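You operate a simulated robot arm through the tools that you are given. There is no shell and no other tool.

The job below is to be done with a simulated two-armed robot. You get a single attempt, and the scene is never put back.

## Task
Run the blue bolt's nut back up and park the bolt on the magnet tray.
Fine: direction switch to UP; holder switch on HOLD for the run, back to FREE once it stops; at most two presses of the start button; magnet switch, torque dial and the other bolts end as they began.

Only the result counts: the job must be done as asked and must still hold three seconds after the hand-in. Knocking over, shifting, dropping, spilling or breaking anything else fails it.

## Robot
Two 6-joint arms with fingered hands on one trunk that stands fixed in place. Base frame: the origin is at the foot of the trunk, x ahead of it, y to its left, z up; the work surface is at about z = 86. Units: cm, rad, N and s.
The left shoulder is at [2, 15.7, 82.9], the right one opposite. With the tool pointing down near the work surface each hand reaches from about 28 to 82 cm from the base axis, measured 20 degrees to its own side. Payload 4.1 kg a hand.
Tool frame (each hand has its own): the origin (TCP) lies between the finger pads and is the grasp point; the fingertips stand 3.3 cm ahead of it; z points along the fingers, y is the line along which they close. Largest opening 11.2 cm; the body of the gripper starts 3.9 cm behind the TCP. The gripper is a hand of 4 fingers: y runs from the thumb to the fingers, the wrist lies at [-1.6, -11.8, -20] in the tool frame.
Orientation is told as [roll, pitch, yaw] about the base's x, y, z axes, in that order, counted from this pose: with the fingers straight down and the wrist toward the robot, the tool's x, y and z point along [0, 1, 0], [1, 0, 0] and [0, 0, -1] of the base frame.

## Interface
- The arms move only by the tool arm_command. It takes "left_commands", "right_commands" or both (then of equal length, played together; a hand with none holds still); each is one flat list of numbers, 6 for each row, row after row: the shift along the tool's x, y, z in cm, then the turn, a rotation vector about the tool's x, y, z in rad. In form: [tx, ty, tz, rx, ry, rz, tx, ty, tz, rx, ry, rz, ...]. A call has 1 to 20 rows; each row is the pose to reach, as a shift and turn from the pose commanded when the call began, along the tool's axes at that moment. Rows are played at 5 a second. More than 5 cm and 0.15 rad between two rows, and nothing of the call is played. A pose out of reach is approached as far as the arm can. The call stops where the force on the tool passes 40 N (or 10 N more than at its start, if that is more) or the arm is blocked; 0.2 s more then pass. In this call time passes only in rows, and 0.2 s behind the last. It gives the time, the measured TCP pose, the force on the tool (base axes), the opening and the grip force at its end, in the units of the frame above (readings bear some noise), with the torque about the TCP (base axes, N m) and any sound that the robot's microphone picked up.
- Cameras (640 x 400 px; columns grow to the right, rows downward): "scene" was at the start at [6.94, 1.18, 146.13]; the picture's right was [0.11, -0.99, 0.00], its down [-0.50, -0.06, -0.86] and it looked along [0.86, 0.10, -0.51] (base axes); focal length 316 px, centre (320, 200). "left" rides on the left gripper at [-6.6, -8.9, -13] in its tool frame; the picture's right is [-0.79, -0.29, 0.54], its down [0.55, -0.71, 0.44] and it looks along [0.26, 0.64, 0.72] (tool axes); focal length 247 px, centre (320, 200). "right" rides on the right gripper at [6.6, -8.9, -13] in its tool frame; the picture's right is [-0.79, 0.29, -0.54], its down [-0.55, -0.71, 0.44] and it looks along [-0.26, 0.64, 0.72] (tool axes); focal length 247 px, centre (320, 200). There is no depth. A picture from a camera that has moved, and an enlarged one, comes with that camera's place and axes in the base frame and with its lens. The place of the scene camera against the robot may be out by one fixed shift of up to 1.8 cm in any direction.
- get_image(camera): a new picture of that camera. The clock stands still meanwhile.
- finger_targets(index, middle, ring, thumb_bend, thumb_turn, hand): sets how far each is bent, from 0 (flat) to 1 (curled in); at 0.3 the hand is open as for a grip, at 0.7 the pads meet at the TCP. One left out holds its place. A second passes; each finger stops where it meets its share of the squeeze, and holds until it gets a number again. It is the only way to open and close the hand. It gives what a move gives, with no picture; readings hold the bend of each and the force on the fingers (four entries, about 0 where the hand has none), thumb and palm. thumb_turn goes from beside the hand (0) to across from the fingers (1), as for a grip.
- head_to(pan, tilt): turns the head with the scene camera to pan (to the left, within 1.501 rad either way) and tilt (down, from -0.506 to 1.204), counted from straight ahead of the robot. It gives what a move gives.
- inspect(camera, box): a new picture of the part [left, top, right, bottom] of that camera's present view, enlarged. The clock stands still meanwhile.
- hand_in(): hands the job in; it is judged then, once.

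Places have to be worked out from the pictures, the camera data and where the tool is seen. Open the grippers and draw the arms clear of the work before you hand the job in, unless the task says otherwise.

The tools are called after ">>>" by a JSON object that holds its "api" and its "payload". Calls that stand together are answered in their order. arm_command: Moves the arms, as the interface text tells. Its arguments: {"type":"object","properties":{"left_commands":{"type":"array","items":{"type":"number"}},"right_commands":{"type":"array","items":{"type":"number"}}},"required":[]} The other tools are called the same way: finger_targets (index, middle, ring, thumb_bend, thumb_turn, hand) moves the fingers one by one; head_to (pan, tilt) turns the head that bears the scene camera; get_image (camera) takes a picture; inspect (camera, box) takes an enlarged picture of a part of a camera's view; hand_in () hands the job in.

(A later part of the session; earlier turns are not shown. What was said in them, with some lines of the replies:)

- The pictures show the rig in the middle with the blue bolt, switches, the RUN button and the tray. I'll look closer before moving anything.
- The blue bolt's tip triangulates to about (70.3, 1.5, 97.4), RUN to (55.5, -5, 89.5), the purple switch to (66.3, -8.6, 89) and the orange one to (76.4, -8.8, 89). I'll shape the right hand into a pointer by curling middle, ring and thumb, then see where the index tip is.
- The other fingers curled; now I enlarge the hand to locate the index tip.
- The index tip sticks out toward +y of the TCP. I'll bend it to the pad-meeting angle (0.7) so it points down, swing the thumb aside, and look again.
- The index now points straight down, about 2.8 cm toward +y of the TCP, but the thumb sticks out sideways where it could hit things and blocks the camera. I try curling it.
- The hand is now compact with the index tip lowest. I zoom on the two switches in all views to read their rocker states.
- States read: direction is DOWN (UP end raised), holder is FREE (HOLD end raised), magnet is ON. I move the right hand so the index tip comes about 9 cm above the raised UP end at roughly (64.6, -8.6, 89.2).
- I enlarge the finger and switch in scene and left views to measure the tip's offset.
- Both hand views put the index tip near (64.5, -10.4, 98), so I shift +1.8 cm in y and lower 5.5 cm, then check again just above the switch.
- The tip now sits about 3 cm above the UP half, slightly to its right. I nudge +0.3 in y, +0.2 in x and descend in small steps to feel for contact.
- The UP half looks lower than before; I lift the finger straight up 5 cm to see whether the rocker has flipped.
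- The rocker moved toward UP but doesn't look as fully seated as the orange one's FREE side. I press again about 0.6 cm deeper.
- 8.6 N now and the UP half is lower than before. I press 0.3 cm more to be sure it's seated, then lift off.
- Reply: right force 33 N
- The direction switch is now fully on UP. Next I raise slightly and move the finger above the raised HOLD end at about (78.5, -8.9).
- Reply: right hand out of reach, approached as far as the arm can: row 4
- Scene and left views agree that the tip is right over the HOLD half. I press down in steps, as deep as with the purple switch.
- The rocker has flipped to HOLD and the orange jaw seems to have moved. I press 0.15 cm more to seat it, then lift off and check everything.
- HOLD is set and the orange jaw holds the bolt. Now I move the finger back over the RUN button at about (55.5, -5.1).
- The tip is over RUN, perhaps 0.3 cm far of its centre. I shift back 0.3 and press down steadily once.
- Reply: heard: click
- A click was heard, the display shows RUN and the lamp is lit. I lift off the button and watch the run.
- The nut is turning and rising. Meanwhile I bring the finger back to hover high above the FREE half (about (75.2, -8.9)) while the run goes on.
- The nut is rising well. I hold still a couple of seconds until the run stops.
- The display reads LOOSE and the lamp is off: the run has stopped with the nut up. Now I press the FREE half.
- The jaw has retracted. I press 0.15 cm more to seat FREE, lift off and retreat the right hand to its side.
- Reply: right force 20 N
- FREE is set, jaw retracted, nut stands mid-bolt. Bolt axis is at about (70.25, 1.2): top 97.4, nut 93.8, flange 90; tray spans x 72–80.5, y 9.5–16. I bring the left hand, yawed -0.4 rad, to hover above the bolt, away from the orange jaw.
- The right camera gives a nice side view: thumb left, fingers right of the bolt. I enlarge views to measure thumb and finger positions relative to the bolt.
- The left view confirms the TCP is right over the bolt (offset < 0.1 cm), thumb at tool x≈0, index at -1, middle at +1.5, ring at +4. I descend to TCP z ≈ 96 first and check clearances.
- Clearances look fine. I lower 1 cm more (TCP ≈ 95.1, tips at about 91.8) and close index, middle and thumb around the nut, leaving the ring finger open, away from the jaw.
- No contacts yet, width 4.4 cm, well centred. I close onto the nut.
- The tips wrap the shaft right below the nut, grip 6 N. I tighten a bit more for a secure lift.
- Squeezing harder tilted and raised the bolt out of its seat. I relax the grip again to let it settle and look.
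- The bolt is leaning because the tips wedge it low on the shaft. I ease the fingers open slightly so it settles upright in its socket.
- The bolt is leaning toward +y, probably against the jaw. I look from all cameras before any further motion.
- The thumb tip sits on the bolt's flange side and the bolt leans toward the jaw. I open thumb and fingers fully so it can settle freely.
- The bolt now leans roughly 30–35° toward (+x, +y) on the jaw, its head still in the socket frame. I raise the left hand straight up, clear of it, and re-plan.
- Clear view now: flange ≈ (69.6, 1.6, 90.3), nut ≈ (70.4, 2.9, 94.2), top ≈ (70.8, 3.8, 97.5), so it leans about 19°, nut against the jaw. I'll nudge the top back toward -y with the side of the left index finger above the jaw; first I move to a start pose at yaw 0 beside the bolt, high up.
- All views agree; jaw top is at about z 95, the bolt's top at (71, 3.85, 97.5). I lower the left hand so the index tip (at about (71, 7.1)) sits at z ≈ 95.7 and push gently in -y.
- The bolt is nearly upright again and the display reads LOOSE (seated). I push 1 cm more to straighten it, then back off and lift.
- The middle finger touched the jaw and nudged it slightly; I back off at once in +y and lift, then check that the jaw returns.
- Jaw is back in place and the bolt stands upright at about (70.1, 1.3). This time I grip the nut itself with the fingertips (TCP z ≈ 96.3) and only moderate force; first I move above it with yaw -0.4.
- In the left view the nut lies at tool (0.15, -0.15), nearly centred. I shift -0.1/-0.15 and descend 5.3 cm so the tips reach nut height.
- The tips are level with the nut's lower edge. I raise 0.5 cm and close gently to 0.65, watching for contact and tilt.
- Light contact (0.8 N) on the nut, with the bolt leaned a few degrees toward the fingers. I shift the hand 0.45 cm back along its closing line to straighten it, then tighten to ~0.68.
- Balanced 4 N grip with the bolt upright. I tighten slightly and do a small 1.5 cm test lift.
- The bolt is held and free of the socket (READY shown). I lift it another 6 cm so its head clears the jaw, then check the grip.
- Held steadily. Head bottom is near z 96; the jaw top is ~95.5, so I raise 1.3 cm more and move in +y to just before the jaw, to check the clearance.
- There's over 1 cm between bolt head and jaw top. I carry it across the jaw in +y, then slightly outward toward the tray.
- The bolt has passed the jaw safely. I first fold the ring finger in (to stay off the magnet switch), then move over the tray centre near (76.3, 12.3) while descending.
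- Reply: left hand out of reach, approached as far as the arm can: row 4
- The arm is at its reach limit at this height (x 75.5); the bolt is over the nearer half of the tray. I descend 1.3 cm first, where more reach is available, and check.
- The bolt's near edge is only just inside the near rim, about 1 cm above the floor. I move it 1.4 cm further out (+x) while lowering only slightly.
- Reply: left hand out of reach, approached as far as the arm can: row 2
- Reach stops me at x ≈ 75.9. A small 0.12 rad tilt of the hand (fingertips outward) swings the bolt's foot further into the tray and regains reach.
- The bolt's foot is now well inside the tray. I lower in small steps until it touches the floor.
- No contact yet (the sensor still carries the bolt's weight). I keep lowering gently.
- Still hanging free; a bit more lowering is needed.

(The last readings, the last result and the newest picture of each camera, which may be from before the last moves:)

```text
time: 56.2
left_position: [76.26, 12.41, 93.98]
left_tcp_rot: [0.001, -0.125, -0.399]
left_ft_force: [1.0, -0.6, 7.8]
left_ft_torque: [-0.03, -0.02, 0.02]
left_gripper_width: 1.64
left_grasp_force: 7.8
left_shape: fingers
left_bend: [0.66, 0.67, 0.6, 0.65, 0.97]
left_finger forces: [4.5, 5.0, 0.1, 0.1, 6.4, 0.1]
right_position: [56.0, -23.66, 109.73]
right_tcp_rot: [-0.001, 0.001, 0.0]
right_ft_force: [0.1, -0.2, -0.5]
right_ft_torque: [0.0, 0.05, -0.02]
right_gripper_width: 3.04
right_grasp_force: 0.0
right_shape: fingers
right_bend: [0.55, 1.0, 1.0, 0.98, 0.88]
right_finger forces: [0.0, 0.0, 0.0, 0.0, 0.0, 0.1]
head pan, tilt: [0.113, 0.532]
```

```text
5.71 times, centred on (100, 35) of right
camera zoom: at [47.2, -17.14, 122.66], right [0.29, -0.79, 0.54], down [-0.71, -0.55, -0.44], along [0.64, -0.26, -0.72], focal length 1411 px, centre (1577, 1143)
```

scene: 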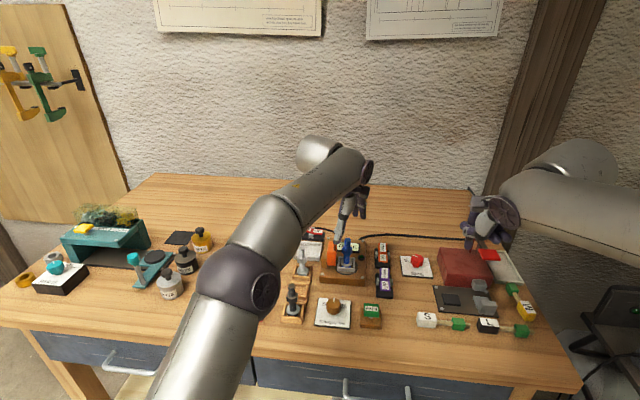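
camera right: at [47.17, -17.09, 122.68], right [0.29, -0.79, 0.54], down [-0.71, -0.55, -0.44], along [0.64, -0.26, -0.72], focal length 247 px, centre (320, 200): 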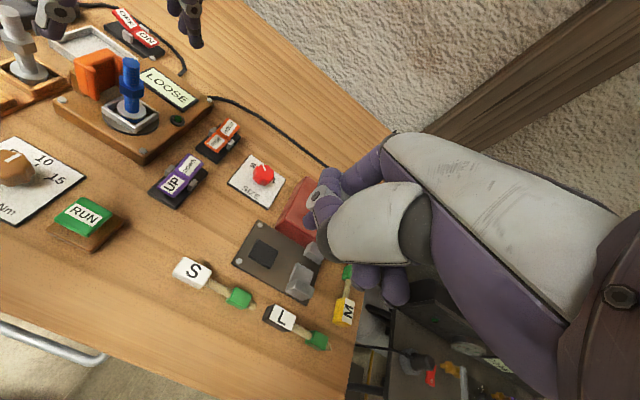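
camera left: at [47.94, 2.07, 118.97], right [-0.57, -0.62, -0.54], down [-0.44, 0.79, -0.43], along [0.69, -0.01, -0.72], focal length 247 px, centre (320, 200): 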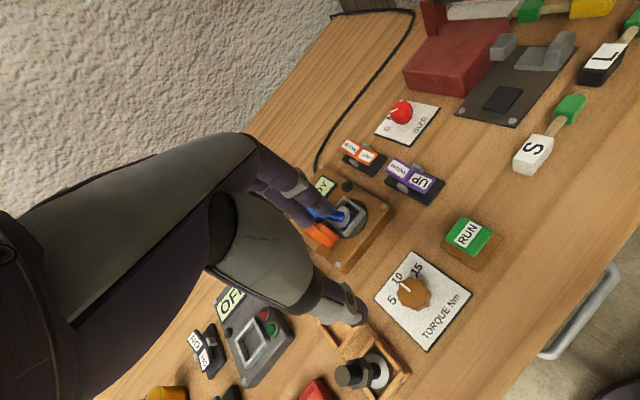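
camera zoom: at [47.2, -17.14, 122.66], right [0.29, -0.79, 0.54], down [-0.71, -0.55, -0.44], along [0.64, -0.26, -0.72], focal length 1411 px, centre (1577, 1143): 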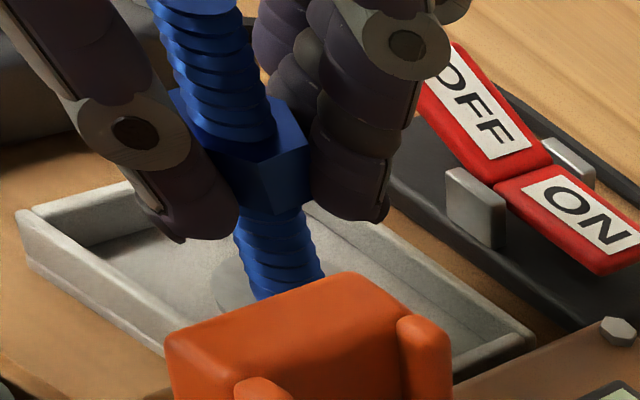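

The bolt rests on the tray floor (7.8 N push). I rotate the hand back 0.1 rad around the bolt's foot to set it upright before releasing.

>>> {"api": "arm_command", "payload": {"left_commands": [0, 0, -0.1, 0, 0, 0, 0, 0.37, -0.1, 0.05, 0, 0, 0, 0.74, -0.1, 0.1, 0, 0]}}

>>> {"api": "inspect", "payload": {"camera": "scene", "box": [275, 205, 335, 275]}}

>>> {"api": "inspect", "payload": {"camera": "right", "box": [50, 0, 150, 70]}}

>>> {"api": "inspect", "payload": {"camera": "left", "box": [260, 140, 420, 320]}}

```text
time: 57.0
left_position: [76.85, 12.22, 94.07]
left_tcp_rot: [-0.001, -0.022, -0.399]
left_ft_force: [2.4, -0.9, 4.1]
left_ft_torque: [0.0, -0.11, 0.02]
left_gripper_width: 1.61
left_grasp_force: 7.3
left_shape: fingers
left_bend: [0.66, 0.67, 0.6, 0.65, 0.96]
left_finger forces: [4.4, 4.8, 0.0, 0.0, 5.9, 0.1]
right_position: [55.98, -23.64, 109.78]
right_tcp_rot: [0.0, 0.0, 0.0]
right_ft_force: [0.7, 0.9, 0.5]
right_ft_torque: [-0.01, 0.02, -0.02]
right_gripper_width: 3.04
right_grasp_force: 0.1
right_shape: fingers
right_bend: [0.55, 1.0, 1.0, 0.98, 0.88]
right_finger forces: [0.1, 0.1, 0.0, 0.0, 0.0, 0.0]
head pan, tilt: [0.113, 0.532]
```

```text
5.71 times, centred on (305, 240) of scene
camera zoom: at [6.92, 1.19, 146.13], right [0.11, -0.99, 0.0], down [-0.5, -0.06, -0.86], along [0.86, 0.1, -0.51], focal length 1804 px, centre (406, -29)
```

zoom: 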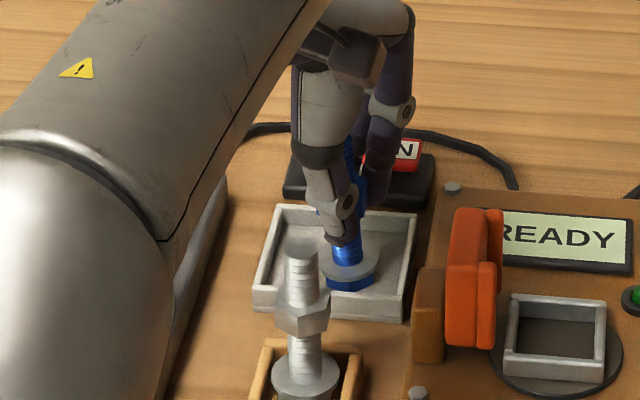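

```text
5.71 times, centred on (100, 35) of right
camera zoom: at [47.21, -17.12, 122.65], right [0.29, -0.79, 0.54], down [-0.71, -0.55, -0.44], along [0.64, -0.26, -0.72], focal length 1411 px, centre (1577, 1143)
```

zoom: 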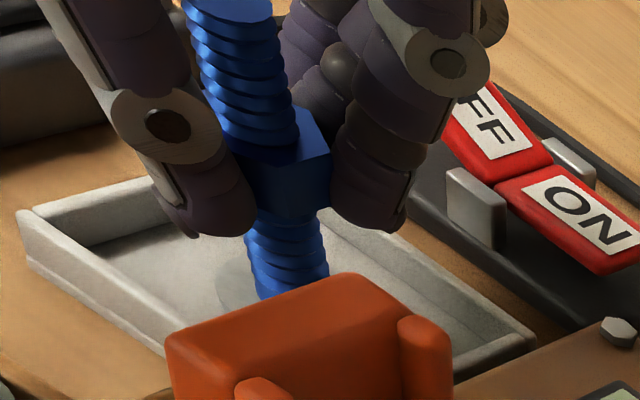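

```text
2.22 times, centred on (340, 230) of left
camera zoom: at [65.74, 9.45, 106.92], right [-0.56, -0.62, -0.54], down [-0.43, 0.78, -0.45], along [0.71, -0.02, -0.71], focal length 549 px, centre (276, 133)
```

zoom: 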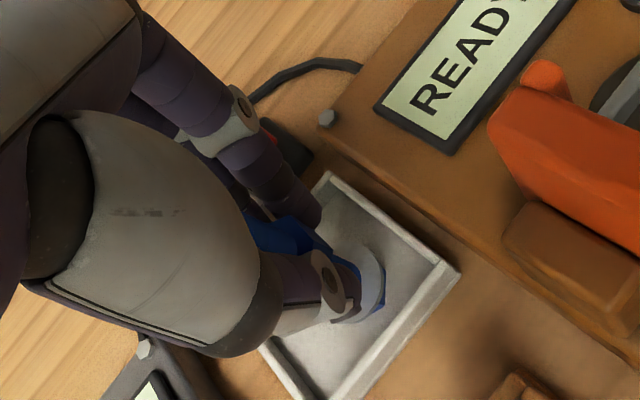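

The bolt stands upright in the tray. I release by opening only a little (fingers 0.57, thumb 0.53), so nothing nears the magnet switch or the grey bolt.

>>> {"api": "finger_targets", "payload": {"hand": "left", "index": 0.62, "middle": 0.62, "thumb_bend": 0.6}}

>>> {"api": "inspect", "payload": {"camera": "right", "box": [50, 0, 150, 70]}}

>>> {"api": "inspect", "payload": {"camera": "scene", "box": [275, 205, 335, 275]}}

```text
time: 58.0
left_position: [76.71, 12.11, 94.09]
left_tcp_rot: [-0.001, -0.021, -0.4]
left_ft_force: [-0.2, 0.2, 0.0]
left_ft_torque: [0.0, -0.02, 0.04]
left_gripper_width: 2.7
left_grasp_force: 0.3
left_shape: fingers
left_bend: [0.62, 0.62, 0.6, 0.6, 0.97]
left_finger forces: [0.2, 0.0, 0.1, 0.0, 0.1, 0.0]
right_position: [56.03, -23.63, 109.7]
right_tcp_rot: [0.002, 0.0, 0.0]
right_ft_force: [0.0, -0.6, -0.3]
right_ft_torque: [-0.01, 0.01, -0.03]
right_gripper_width: 3.03
right_grasp_force: 0.0
right_shape: fingers
right_bend: [0.55, 1.0, 1.0, 0.98, 0.88]
right_finger forces: [0.1, 0.0, 0.0, 0.0, 0.1, 0.0]
head pan, tilt: [0.113, 0.532]
```

```text
5.71 times, centred on (100, 35) of right
camera zoom: at [47.22, -17.13, 122.65], right [0.29, -0.79, 0.54], down [-0.71, -0.55, -0.44], along [0.64, -0.26, -0.72], focal length 1411 px, centre (1577, 1143)
```

zoom: 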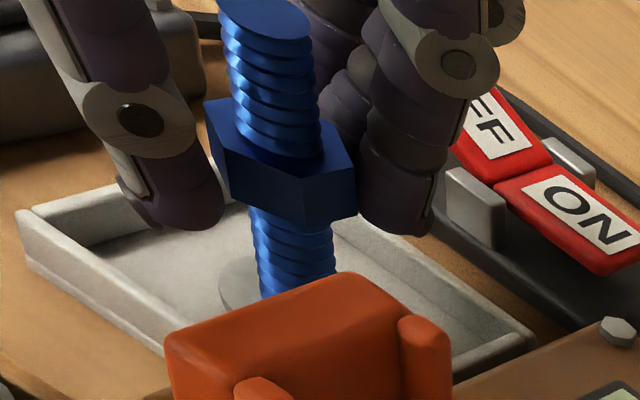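

```text
5.71 times, centred on (305, 240) of scene
camera zoom: at [6.94, 1.18, 146.13], right [0.11, -0.99, 0.0], down [-0.5, -0.06, -0.86], along [0.86, 0.1, -0.51], focal length 1804 px, centre (406, -29)
```

zoom: 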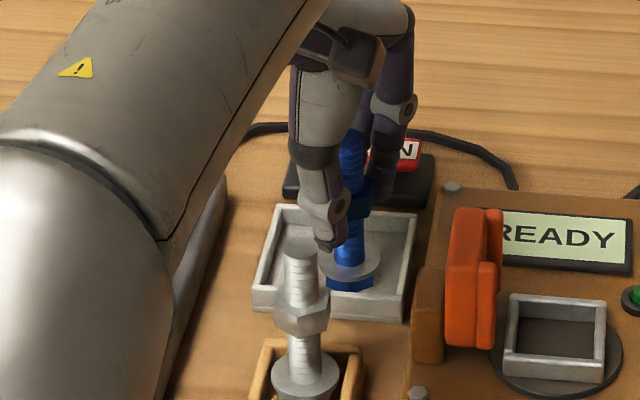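

The bolt stands upright and is nearly free. I open the fingers slightly more to be clear of the nut.

>>> {"api": "finger_targets", "payload": {"hand": "left", "index": 0.57, "middle": 0.57, "thumb_bend": 0.53}}

>>> {"api": "inspect", "payload": {"camera": "right", "box": [50, 0, 150, 70]}}

>>> {"api": "inspect", "payload": {"camera": "left", "box": [260, 140, 420, 320]}}

```text
time: 59.0
left_position: [76.84, 12.11, 94.1]
left_tcp_rot: [0.0, -0.019, -0.4]
left_ft_force: [0.1, -0.4, 0.0]
left_ft_torque: [-0.04, 0.02, -0.02]
left_gripper_width: 4.44
left_grasp_force: 0.1
left_shape: fingers
left_bend: [0.56, 0.56, 0.6, 0.53, 0.97]
left_finger forces: [0.1, 0.1, 0.1, 0.0, 0.0, 0.0]
right_position: [55.96, -23.72, 109.69]
right_tcp_rot: [0.001, -0.001, 0.001]
right_ft_force: [-0.6, 0.2, 0.2]
right_ft_torque: [0.01, -0.01, 0.0]
right_gripper_width: 3.08
right_grasp_force: 0.0
right_shape: fingers
right_bend: [0.55, 1.0, 1.0, 0.98, 0.88]
right_finger forces: [0.0, 0.1, 0.0, 0.0, 0.0, 0.1]
head pan, tilt: [0.113, 0.532]
```

```text
5.71 times, centred on (100, 35) of right
camera zoom: at [47.22, -17.13, 122.65], right [0.29, -0.79, 0.54], down [-0.71, -0.55, -0.44], along [0.64, -0.26, -0.72], focal length 1411 px, centre (1577, 1143)
```

zoom: 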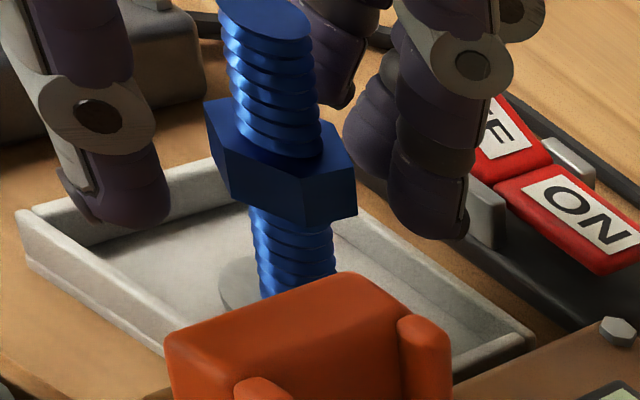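

```text
2.22 times, centred on (340, 230) of left
camera zoom: at [65.75, 9.46, 106.92], right [-0.56, -0.62, -0.54], down [-0.43, 0.78, -0.45], along [0.71, -0.02, -0.71], focal length 549 px, centre (276, 133)
```

zoom: 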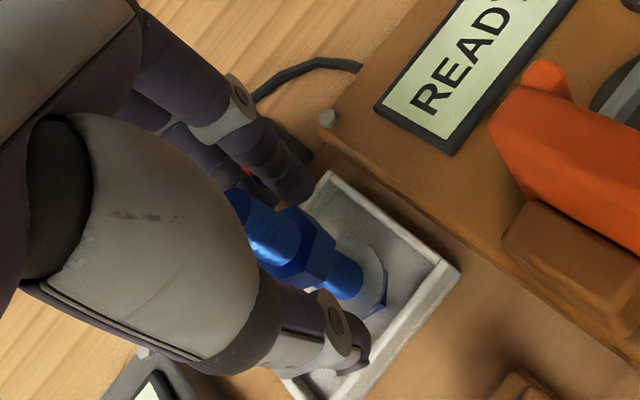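

The hand is clear of the bolt all round. I open the thumb a bit more, then withdraw upward with a small tilt (needed for reach), checking part-way.

>>> {"api": "finger_targets", "payload": {"hand": "left", "thumb_bend": 0.45}}

>>> {"api": "arm_command", "payload": {"left_commands": [0, -0.1, -0.6, -0.03, 0, 0, 0, -0.2, -1.3, -0.06, 0, 0, 0, -0.3, -2.2, -0.09, 0, 0]}}

>>> {"api": "inspect", "payload": {"camera": "right", "box": [50, 0, 150, 70]}}

>>> {"api": "inspect", "payload": {"camera": "left", "box": [260, 140, 420, 320]}}

```text
time: 60.0
left_position: [76.83, 12.22, 93.99]
left_tcp_rot: [0.001, -0.019, -0.4]
left_ft_force: [-0.5, 0.2, 0.5]
left_ft_torque: [-0.01, 0.0, 0.0]
left_gripper_width: 5.54
left_grasp_force: 0.0
left_shape: fingers
left_bend: [0.56, 0.56, 0.6, 0.45, 0.97]
left_finger forces: [0.1, 0.0, 0.0, 0.0, 0.0, 0.0]
right_position: [55.99, -23.74, 109.72]
right_tcp_rot: [0.0, -0.001, 0.0]
right_ft_force: [0.9, 0.4, -0.8]
right_ft_torque: [-0.01, -0.02, 0.02]
right_gripper_width: 3.06
right_grasp_force: 0.1
right_shape: fingers
right_bend: [0.55, 1.0, 1.0, 0.98, 0.88]
right_finger forces: [0.1, 0.0, 0.1, 0.0, 0.0, 0.0]
head pan, tilt: [0.113, 0.532]
```

```text
time: 60.8
left_position: [76.55, 12.33, 96.26]
left_tcp_rot: [0.0, -0.109, -0.4]
left_ft_force: [0.4, 0.1, -1.0]
left_ft_torque: [0.03, -0.01, 0.0]
left_gripper_width: 5.55
left_grasp_force: 0.1
left_shape: fingers
left_bend: [0.56, 0.56, 0.6, 0.45, 0.97]
left_finger forces: [0.0, 0.0, 0.0, 0.0, 0.1, 0.0]
right_position: [55.99, -23.67, 109.75]
right_tcp_rot: [0.001, -0.001, 0.001]
right_ft_force: [0.5, -1.0, -0.2]
right_ft_torque: [-0.02, 0.01, 0.0]
right_gripper_width: 3.05
right_grasp_force: 0.0
right_shape: fingers
right_bend: [0.55, 1.0, 1.0, 0.98, 0.88]
right_finger forces: [0.0, 0.1, 0.1, 0.1, 0.0, 0.0]
head pan, tilt: [0.113, 0.532]
```

```text
5.71 times, centred on (100, 35) of right
camera zoom: at [47.23, -17.14, 122.64], right [0.29, -0.79, 0.54], down [-0.71, -0.55, -0.44], along [0.64, -0.26, -0.72], focal length 1411 px, centre (1577, 1143)
```

zoom: 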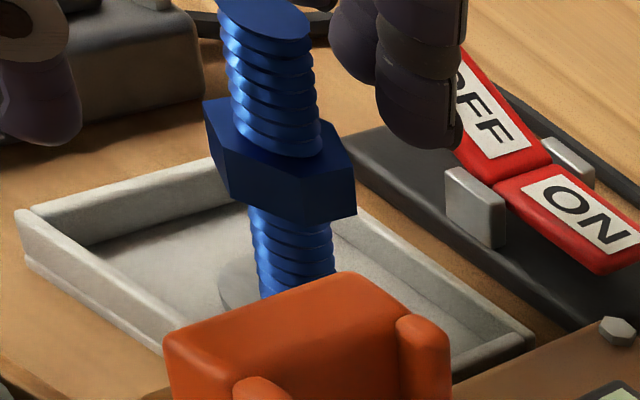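

```text
2.22 times, centred on (340, 230) of left
camera zoom: at [64.45, 10.04, 108.24], right [-0.52, -0.64, -0.57], down [-0.39, 0.77, -0.51], along [0.76, -0.04, -0.65], focal length 549 px, centre (276, 133)
```

zoom: 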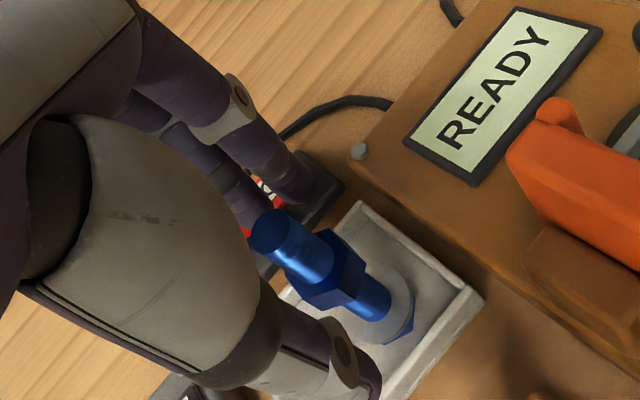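

The bolt stays put. I continue straight up past its top, then draw back toward the robot.

>>> {"api": "arm_command", "payload": {"left_commands": [0, 0, -1.2, 0, 0, 0, 0, 0, -2.5, 0, 0, 0, 0, 0, -4, 0, 0, 0, 0, -1, -6, 0, 0, 0, 0, -4, -8, 0, 0, 0, 0, -8, -9.5, 0, 0, 0]}}

>>> {"api": "inspect", "payload": {"camera": "right", "box": [0, 0, 220, 160]}}

>>> {"api": "get_image", "payload": {"camera": "scene"}}

```text
time: 62.2
left_position: [68.37, 15.66, 104.67]
left_tcp_rot: [0.0, -0.108, -0.399]
left_ft_force: [-0.2, -0.4, 0.1]
left_ft_torque: [0.03, 0.0, 0.0]
left_gripper_width: 5.59
left_grasp_force: 0.0
left_shape: fingers
left_bend: [0.56, 0.56, 0.6, 0.45, 0.97]
left_finger forces: [0.0, 0.0, 0.0, 0.0, 0.0, 0.1]
right_position: [56.0, -23.63, 109.76]
right_tcp_rot: [0.001, 0.0, 0.001]
right_ft_force: [1.0, -0.4, 0.3]
right_ft_torque: [0.01, 0.04, 0.03]
right_gripper_width: 3.04
right_grasp_force: 0.1
right_shape: fingers
right_bend: [0.55, 1.0, 1.0, 0.98, 0.88]
right_finger forces: [0.0, 0.0, 0.1, 0.1, 0.0, 0.1]
head pan, tilt: [0.113, 0.532]
```

```text
2.50 times, centred on (110, 80) of right
camera zoom: at [47.27, -17.16, 122.63], right [0.29, -0.79, 0.54], down [-0.71, -0.55, -0.44], along [0.64, -0.26, -0.72], focal length 617 px, centre (845, 500)
```

zoom: 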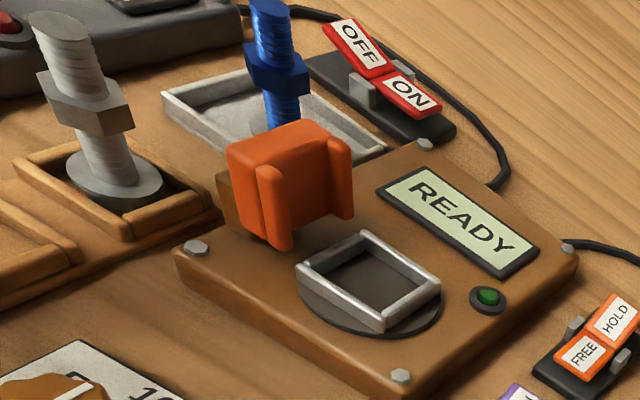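

```text
taken
```

scene: 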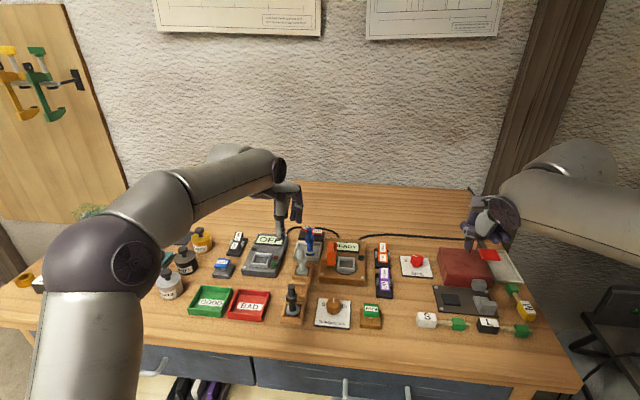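

The bolt stands upright in the tray and everything else looks unchanged. I withdraw the left arm to its start area and raise the right one too.

>>> {"api": "arm_command", "payload": {"left_commands": [-0.3, -1.5, -3.6, 0, 0, 0, -0.8, -4.5, -6.5, 0, 0, 0, -1.5, -8, -9, 0, 0, 0, -2.2, -11.5, -11.5, 0, 0, 0, -3, -15, -14, 0, 0, 0, -3.8, -18.5, -16.5, 0, 0, 0, -4.6, -22, -18.8, 0, 0, 0, -5.4, -25.4, -20.7, 0, 0, 0], "right_commands": [0, -0.4, -0.7, 0, 0, 0, 0, -0.9, -1.4, 0, 0, 0, 0, -1.4, -2.1, 0, 0, 0, 0, -1.9, -2.8, 0, 0, 0, 0, -2.4, -3.5, 0, 0, 0, 0, -2.8, -4.3, 0, 0, 0, 0, -3.2, -5, 0, 0, 0, 0, -3.7, -5.9, 0, 0, 0]}}

>>> {"api": "finger_targets", "payload": {"hand": "left", "index": 0.3, "middle": 0.3, "ring": 0.3, "thumb_bend": 0.3}}

>>> {"api": "finger_targets", "payload": {"hand": "right", "index": 0.3, "middle": 0.3, "ring": 0.3, "thumb_bend": 0.3, "thumb_turn": 1}}

>>> {"api": "get_image", "payload": {"camera": "scene"}}

>>> {"api": "inspect", "payload": {"camera": "scene", "box": [270, 210, 420, 335]}}

>>> {"api": "inspect", "payload": {"camera": "right", "box": [0, 0, 300, 240]}}

```text
time: 64.0
left_position: [40.89, 21.63, 122.46]
left_tcp_rot: [0.001, -0.11, -0.4]
left_ft_force: [0.6, 0.8, -0.5]
left_ft_torque: [0.04, 0.04, 0.0]
left_gripper_width: 5.57
left_grasp_force: 0.0
left_shape: fingers
left_bend: [0.56, 0.56, 0.6, 0.45, 0.97]
left_finger forces: [0.1, 0.1, 0.0, 0.1, 0.0, 0.1]
right_position: [52.26, -23.86, 115.59]
right_tcp_rot: [0.0, 0.0, 0.002]
right_ft_force: [0.2, 0.3, 0.0]
right_ft_torque: [0.03, 0.02, 0.01]
right_gripper_width: 3.06
right_grasp_force: 0.0
right_shape: fingers
right_bend: [0.55, 1.0, 1.0, 0.98, 0.88]
right_finger forces: [0.1, 0.0, 0.0, 0.0, 0.1, 0.0]
head pan, tilt: [0.113, 0.532]
```

```text
time: 65.0
left_position: [40.82, 21.61, 122.55]
left_tcp_rot: [0.001, -0.111, -0.401]
left_ft_force: [0.0, 0.1, 0.1]
left_ft_torque: [-0.04, 0.0, 0.01]
left_gripper_width: 11.2
left_grasp_force: 0.1
left_shape: fingers
left_bend: [0.3, 0.3, 0.3, 0.3, 0.97]
left_finger forces: [0.0, 0.0, 0.0, 0.0, 0.0, 0.0]
right_position: [52.13, -23.73, 115.67]
right_tcp_rot: [0.0, 0.0, -0.001]
right_ft_force: [0.0, 0.7, 0.0]
right_ft_torque: [-0.03, -0.05, -0.01]
right_gripper_width: 3.05
right_grasp_force: 0.0
right_shape: fingers
right_bend: [0.55, 1.0, 1.0, 0.98, 0.88]
right_finger forces: [0.0, 0.0, 0.0, 0.0, 0.0, 0.0]
head pan, tilt: [0.113, 0.532]
```

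```text
time: 66.0
left_position: [40.95, 21.61, 122.56]
left_tcp_rot: [-0.001, -0.113, -0.398]
left_ft_force: [-0.6, -1.1, -0.7]
left_ft_torque: [-0.01, 0.0, 0.01]
left_gripper_width: 11.23
left_grasp_force: 0.1
left_shape: fingers
left_bend: [0.3, 0.3, 0.3, 0.3, 0.97]
left_finger forces: [0.0, 0.1, 0.0, 0.1, 0.0, 0.0]
right_position: [52.17, -23.87, 115.66]
right_tcp_rot: [0.0, 0.001, 0.001]
right_ft_force: [0.1, -0.1, 0.7]
right_ft_torque: [0.03, -0.02, 0.03]
right_gripper_width: 11.23
right_grasp_force: 0.0
right_shape: fingers
right_bend: [0.3, 0.3, 0.3, 0.3, 0.98]
right_finger forces: [0.0, 0.1, 0.1, 0.0, 0.0, 0.0]
head pan, tilt: [0.113, 0.532]
```

```text
taken
```

scene: 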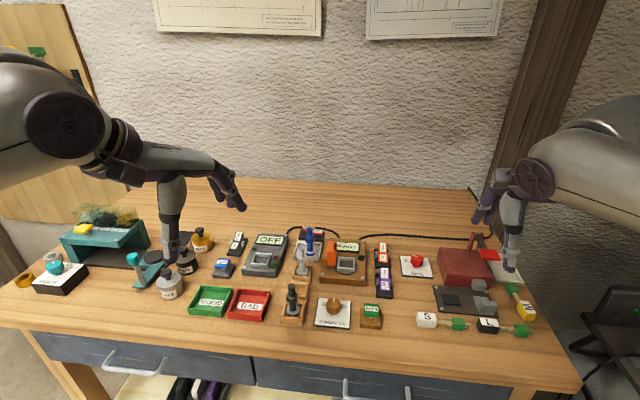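

```text
3.20 times, centred on (345, 272) of scene
camera zoom: at [6.94, 1.18, 146.13], right [0.11, -0.99, 0.0], down [-0.5, -0.06, -0.86], along [0.86, 0.1, -0.51], focal length 1010 px, centre (240, -32)
```

zoom: 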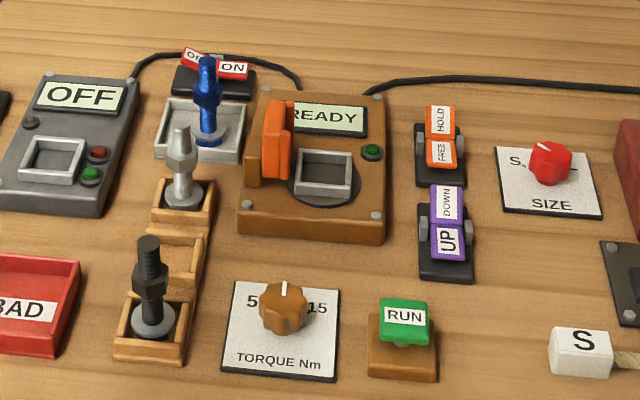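

```text
1.67 times, centred on (150, 120) of right
camera zoom: at [43.41, -17.26, 128.58], right [0.29, -0.79, 0.54], down [-0.71, -0.55, -0.44], along [0.64, -0.26, -0.72], focal length 412 px, centre (603, 333)
```

zoom: 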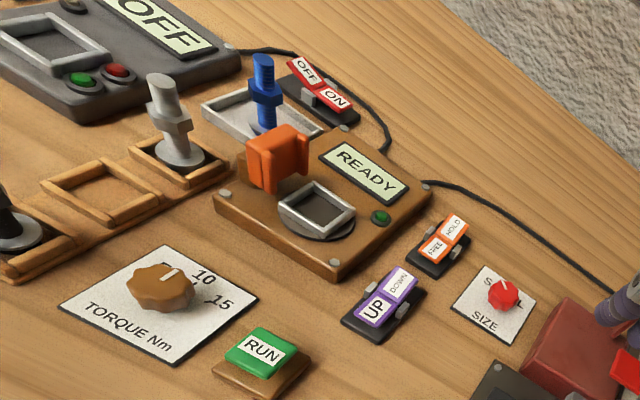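

The end state matches the job. The bolt stands in the magnet tray with its nut up, direction is on UP and holder on FREE. The magnet is still ON, the dial is unchanged, and the other bolts are in place. Both hands are open and clear, so I hand in.

>>> {"api": "hand_in", "payload": {}}

```text
The job is handed in.
```

The blue bolt is standing upright in the magnet tray with its nut run back up, and the job is handed in. I don't have the judge's result.

- **Run:** I set the direction switch to UP and the holder to HOLD, then pressed start once. The display read LOOSE when it stopped, and I set the holder back to FREE.
- **End state:** In the last pictures the direction switch was on UP and the holder on FREE. The magnet was still ON, the torque dial still on 10, and the other bolts were in place. Both hands were open and drawn clear.
- **First grip failed:** My first grip squeezed too hard and tipped the bolt against the orange holder jaw. I pushed it upright with a finger, then gripped it by the nut and carried it over.
- **Jaw bumped:** While I pushed the bolt upright, another finger nudged the jaw slightly. It went back to its place once I moved away.
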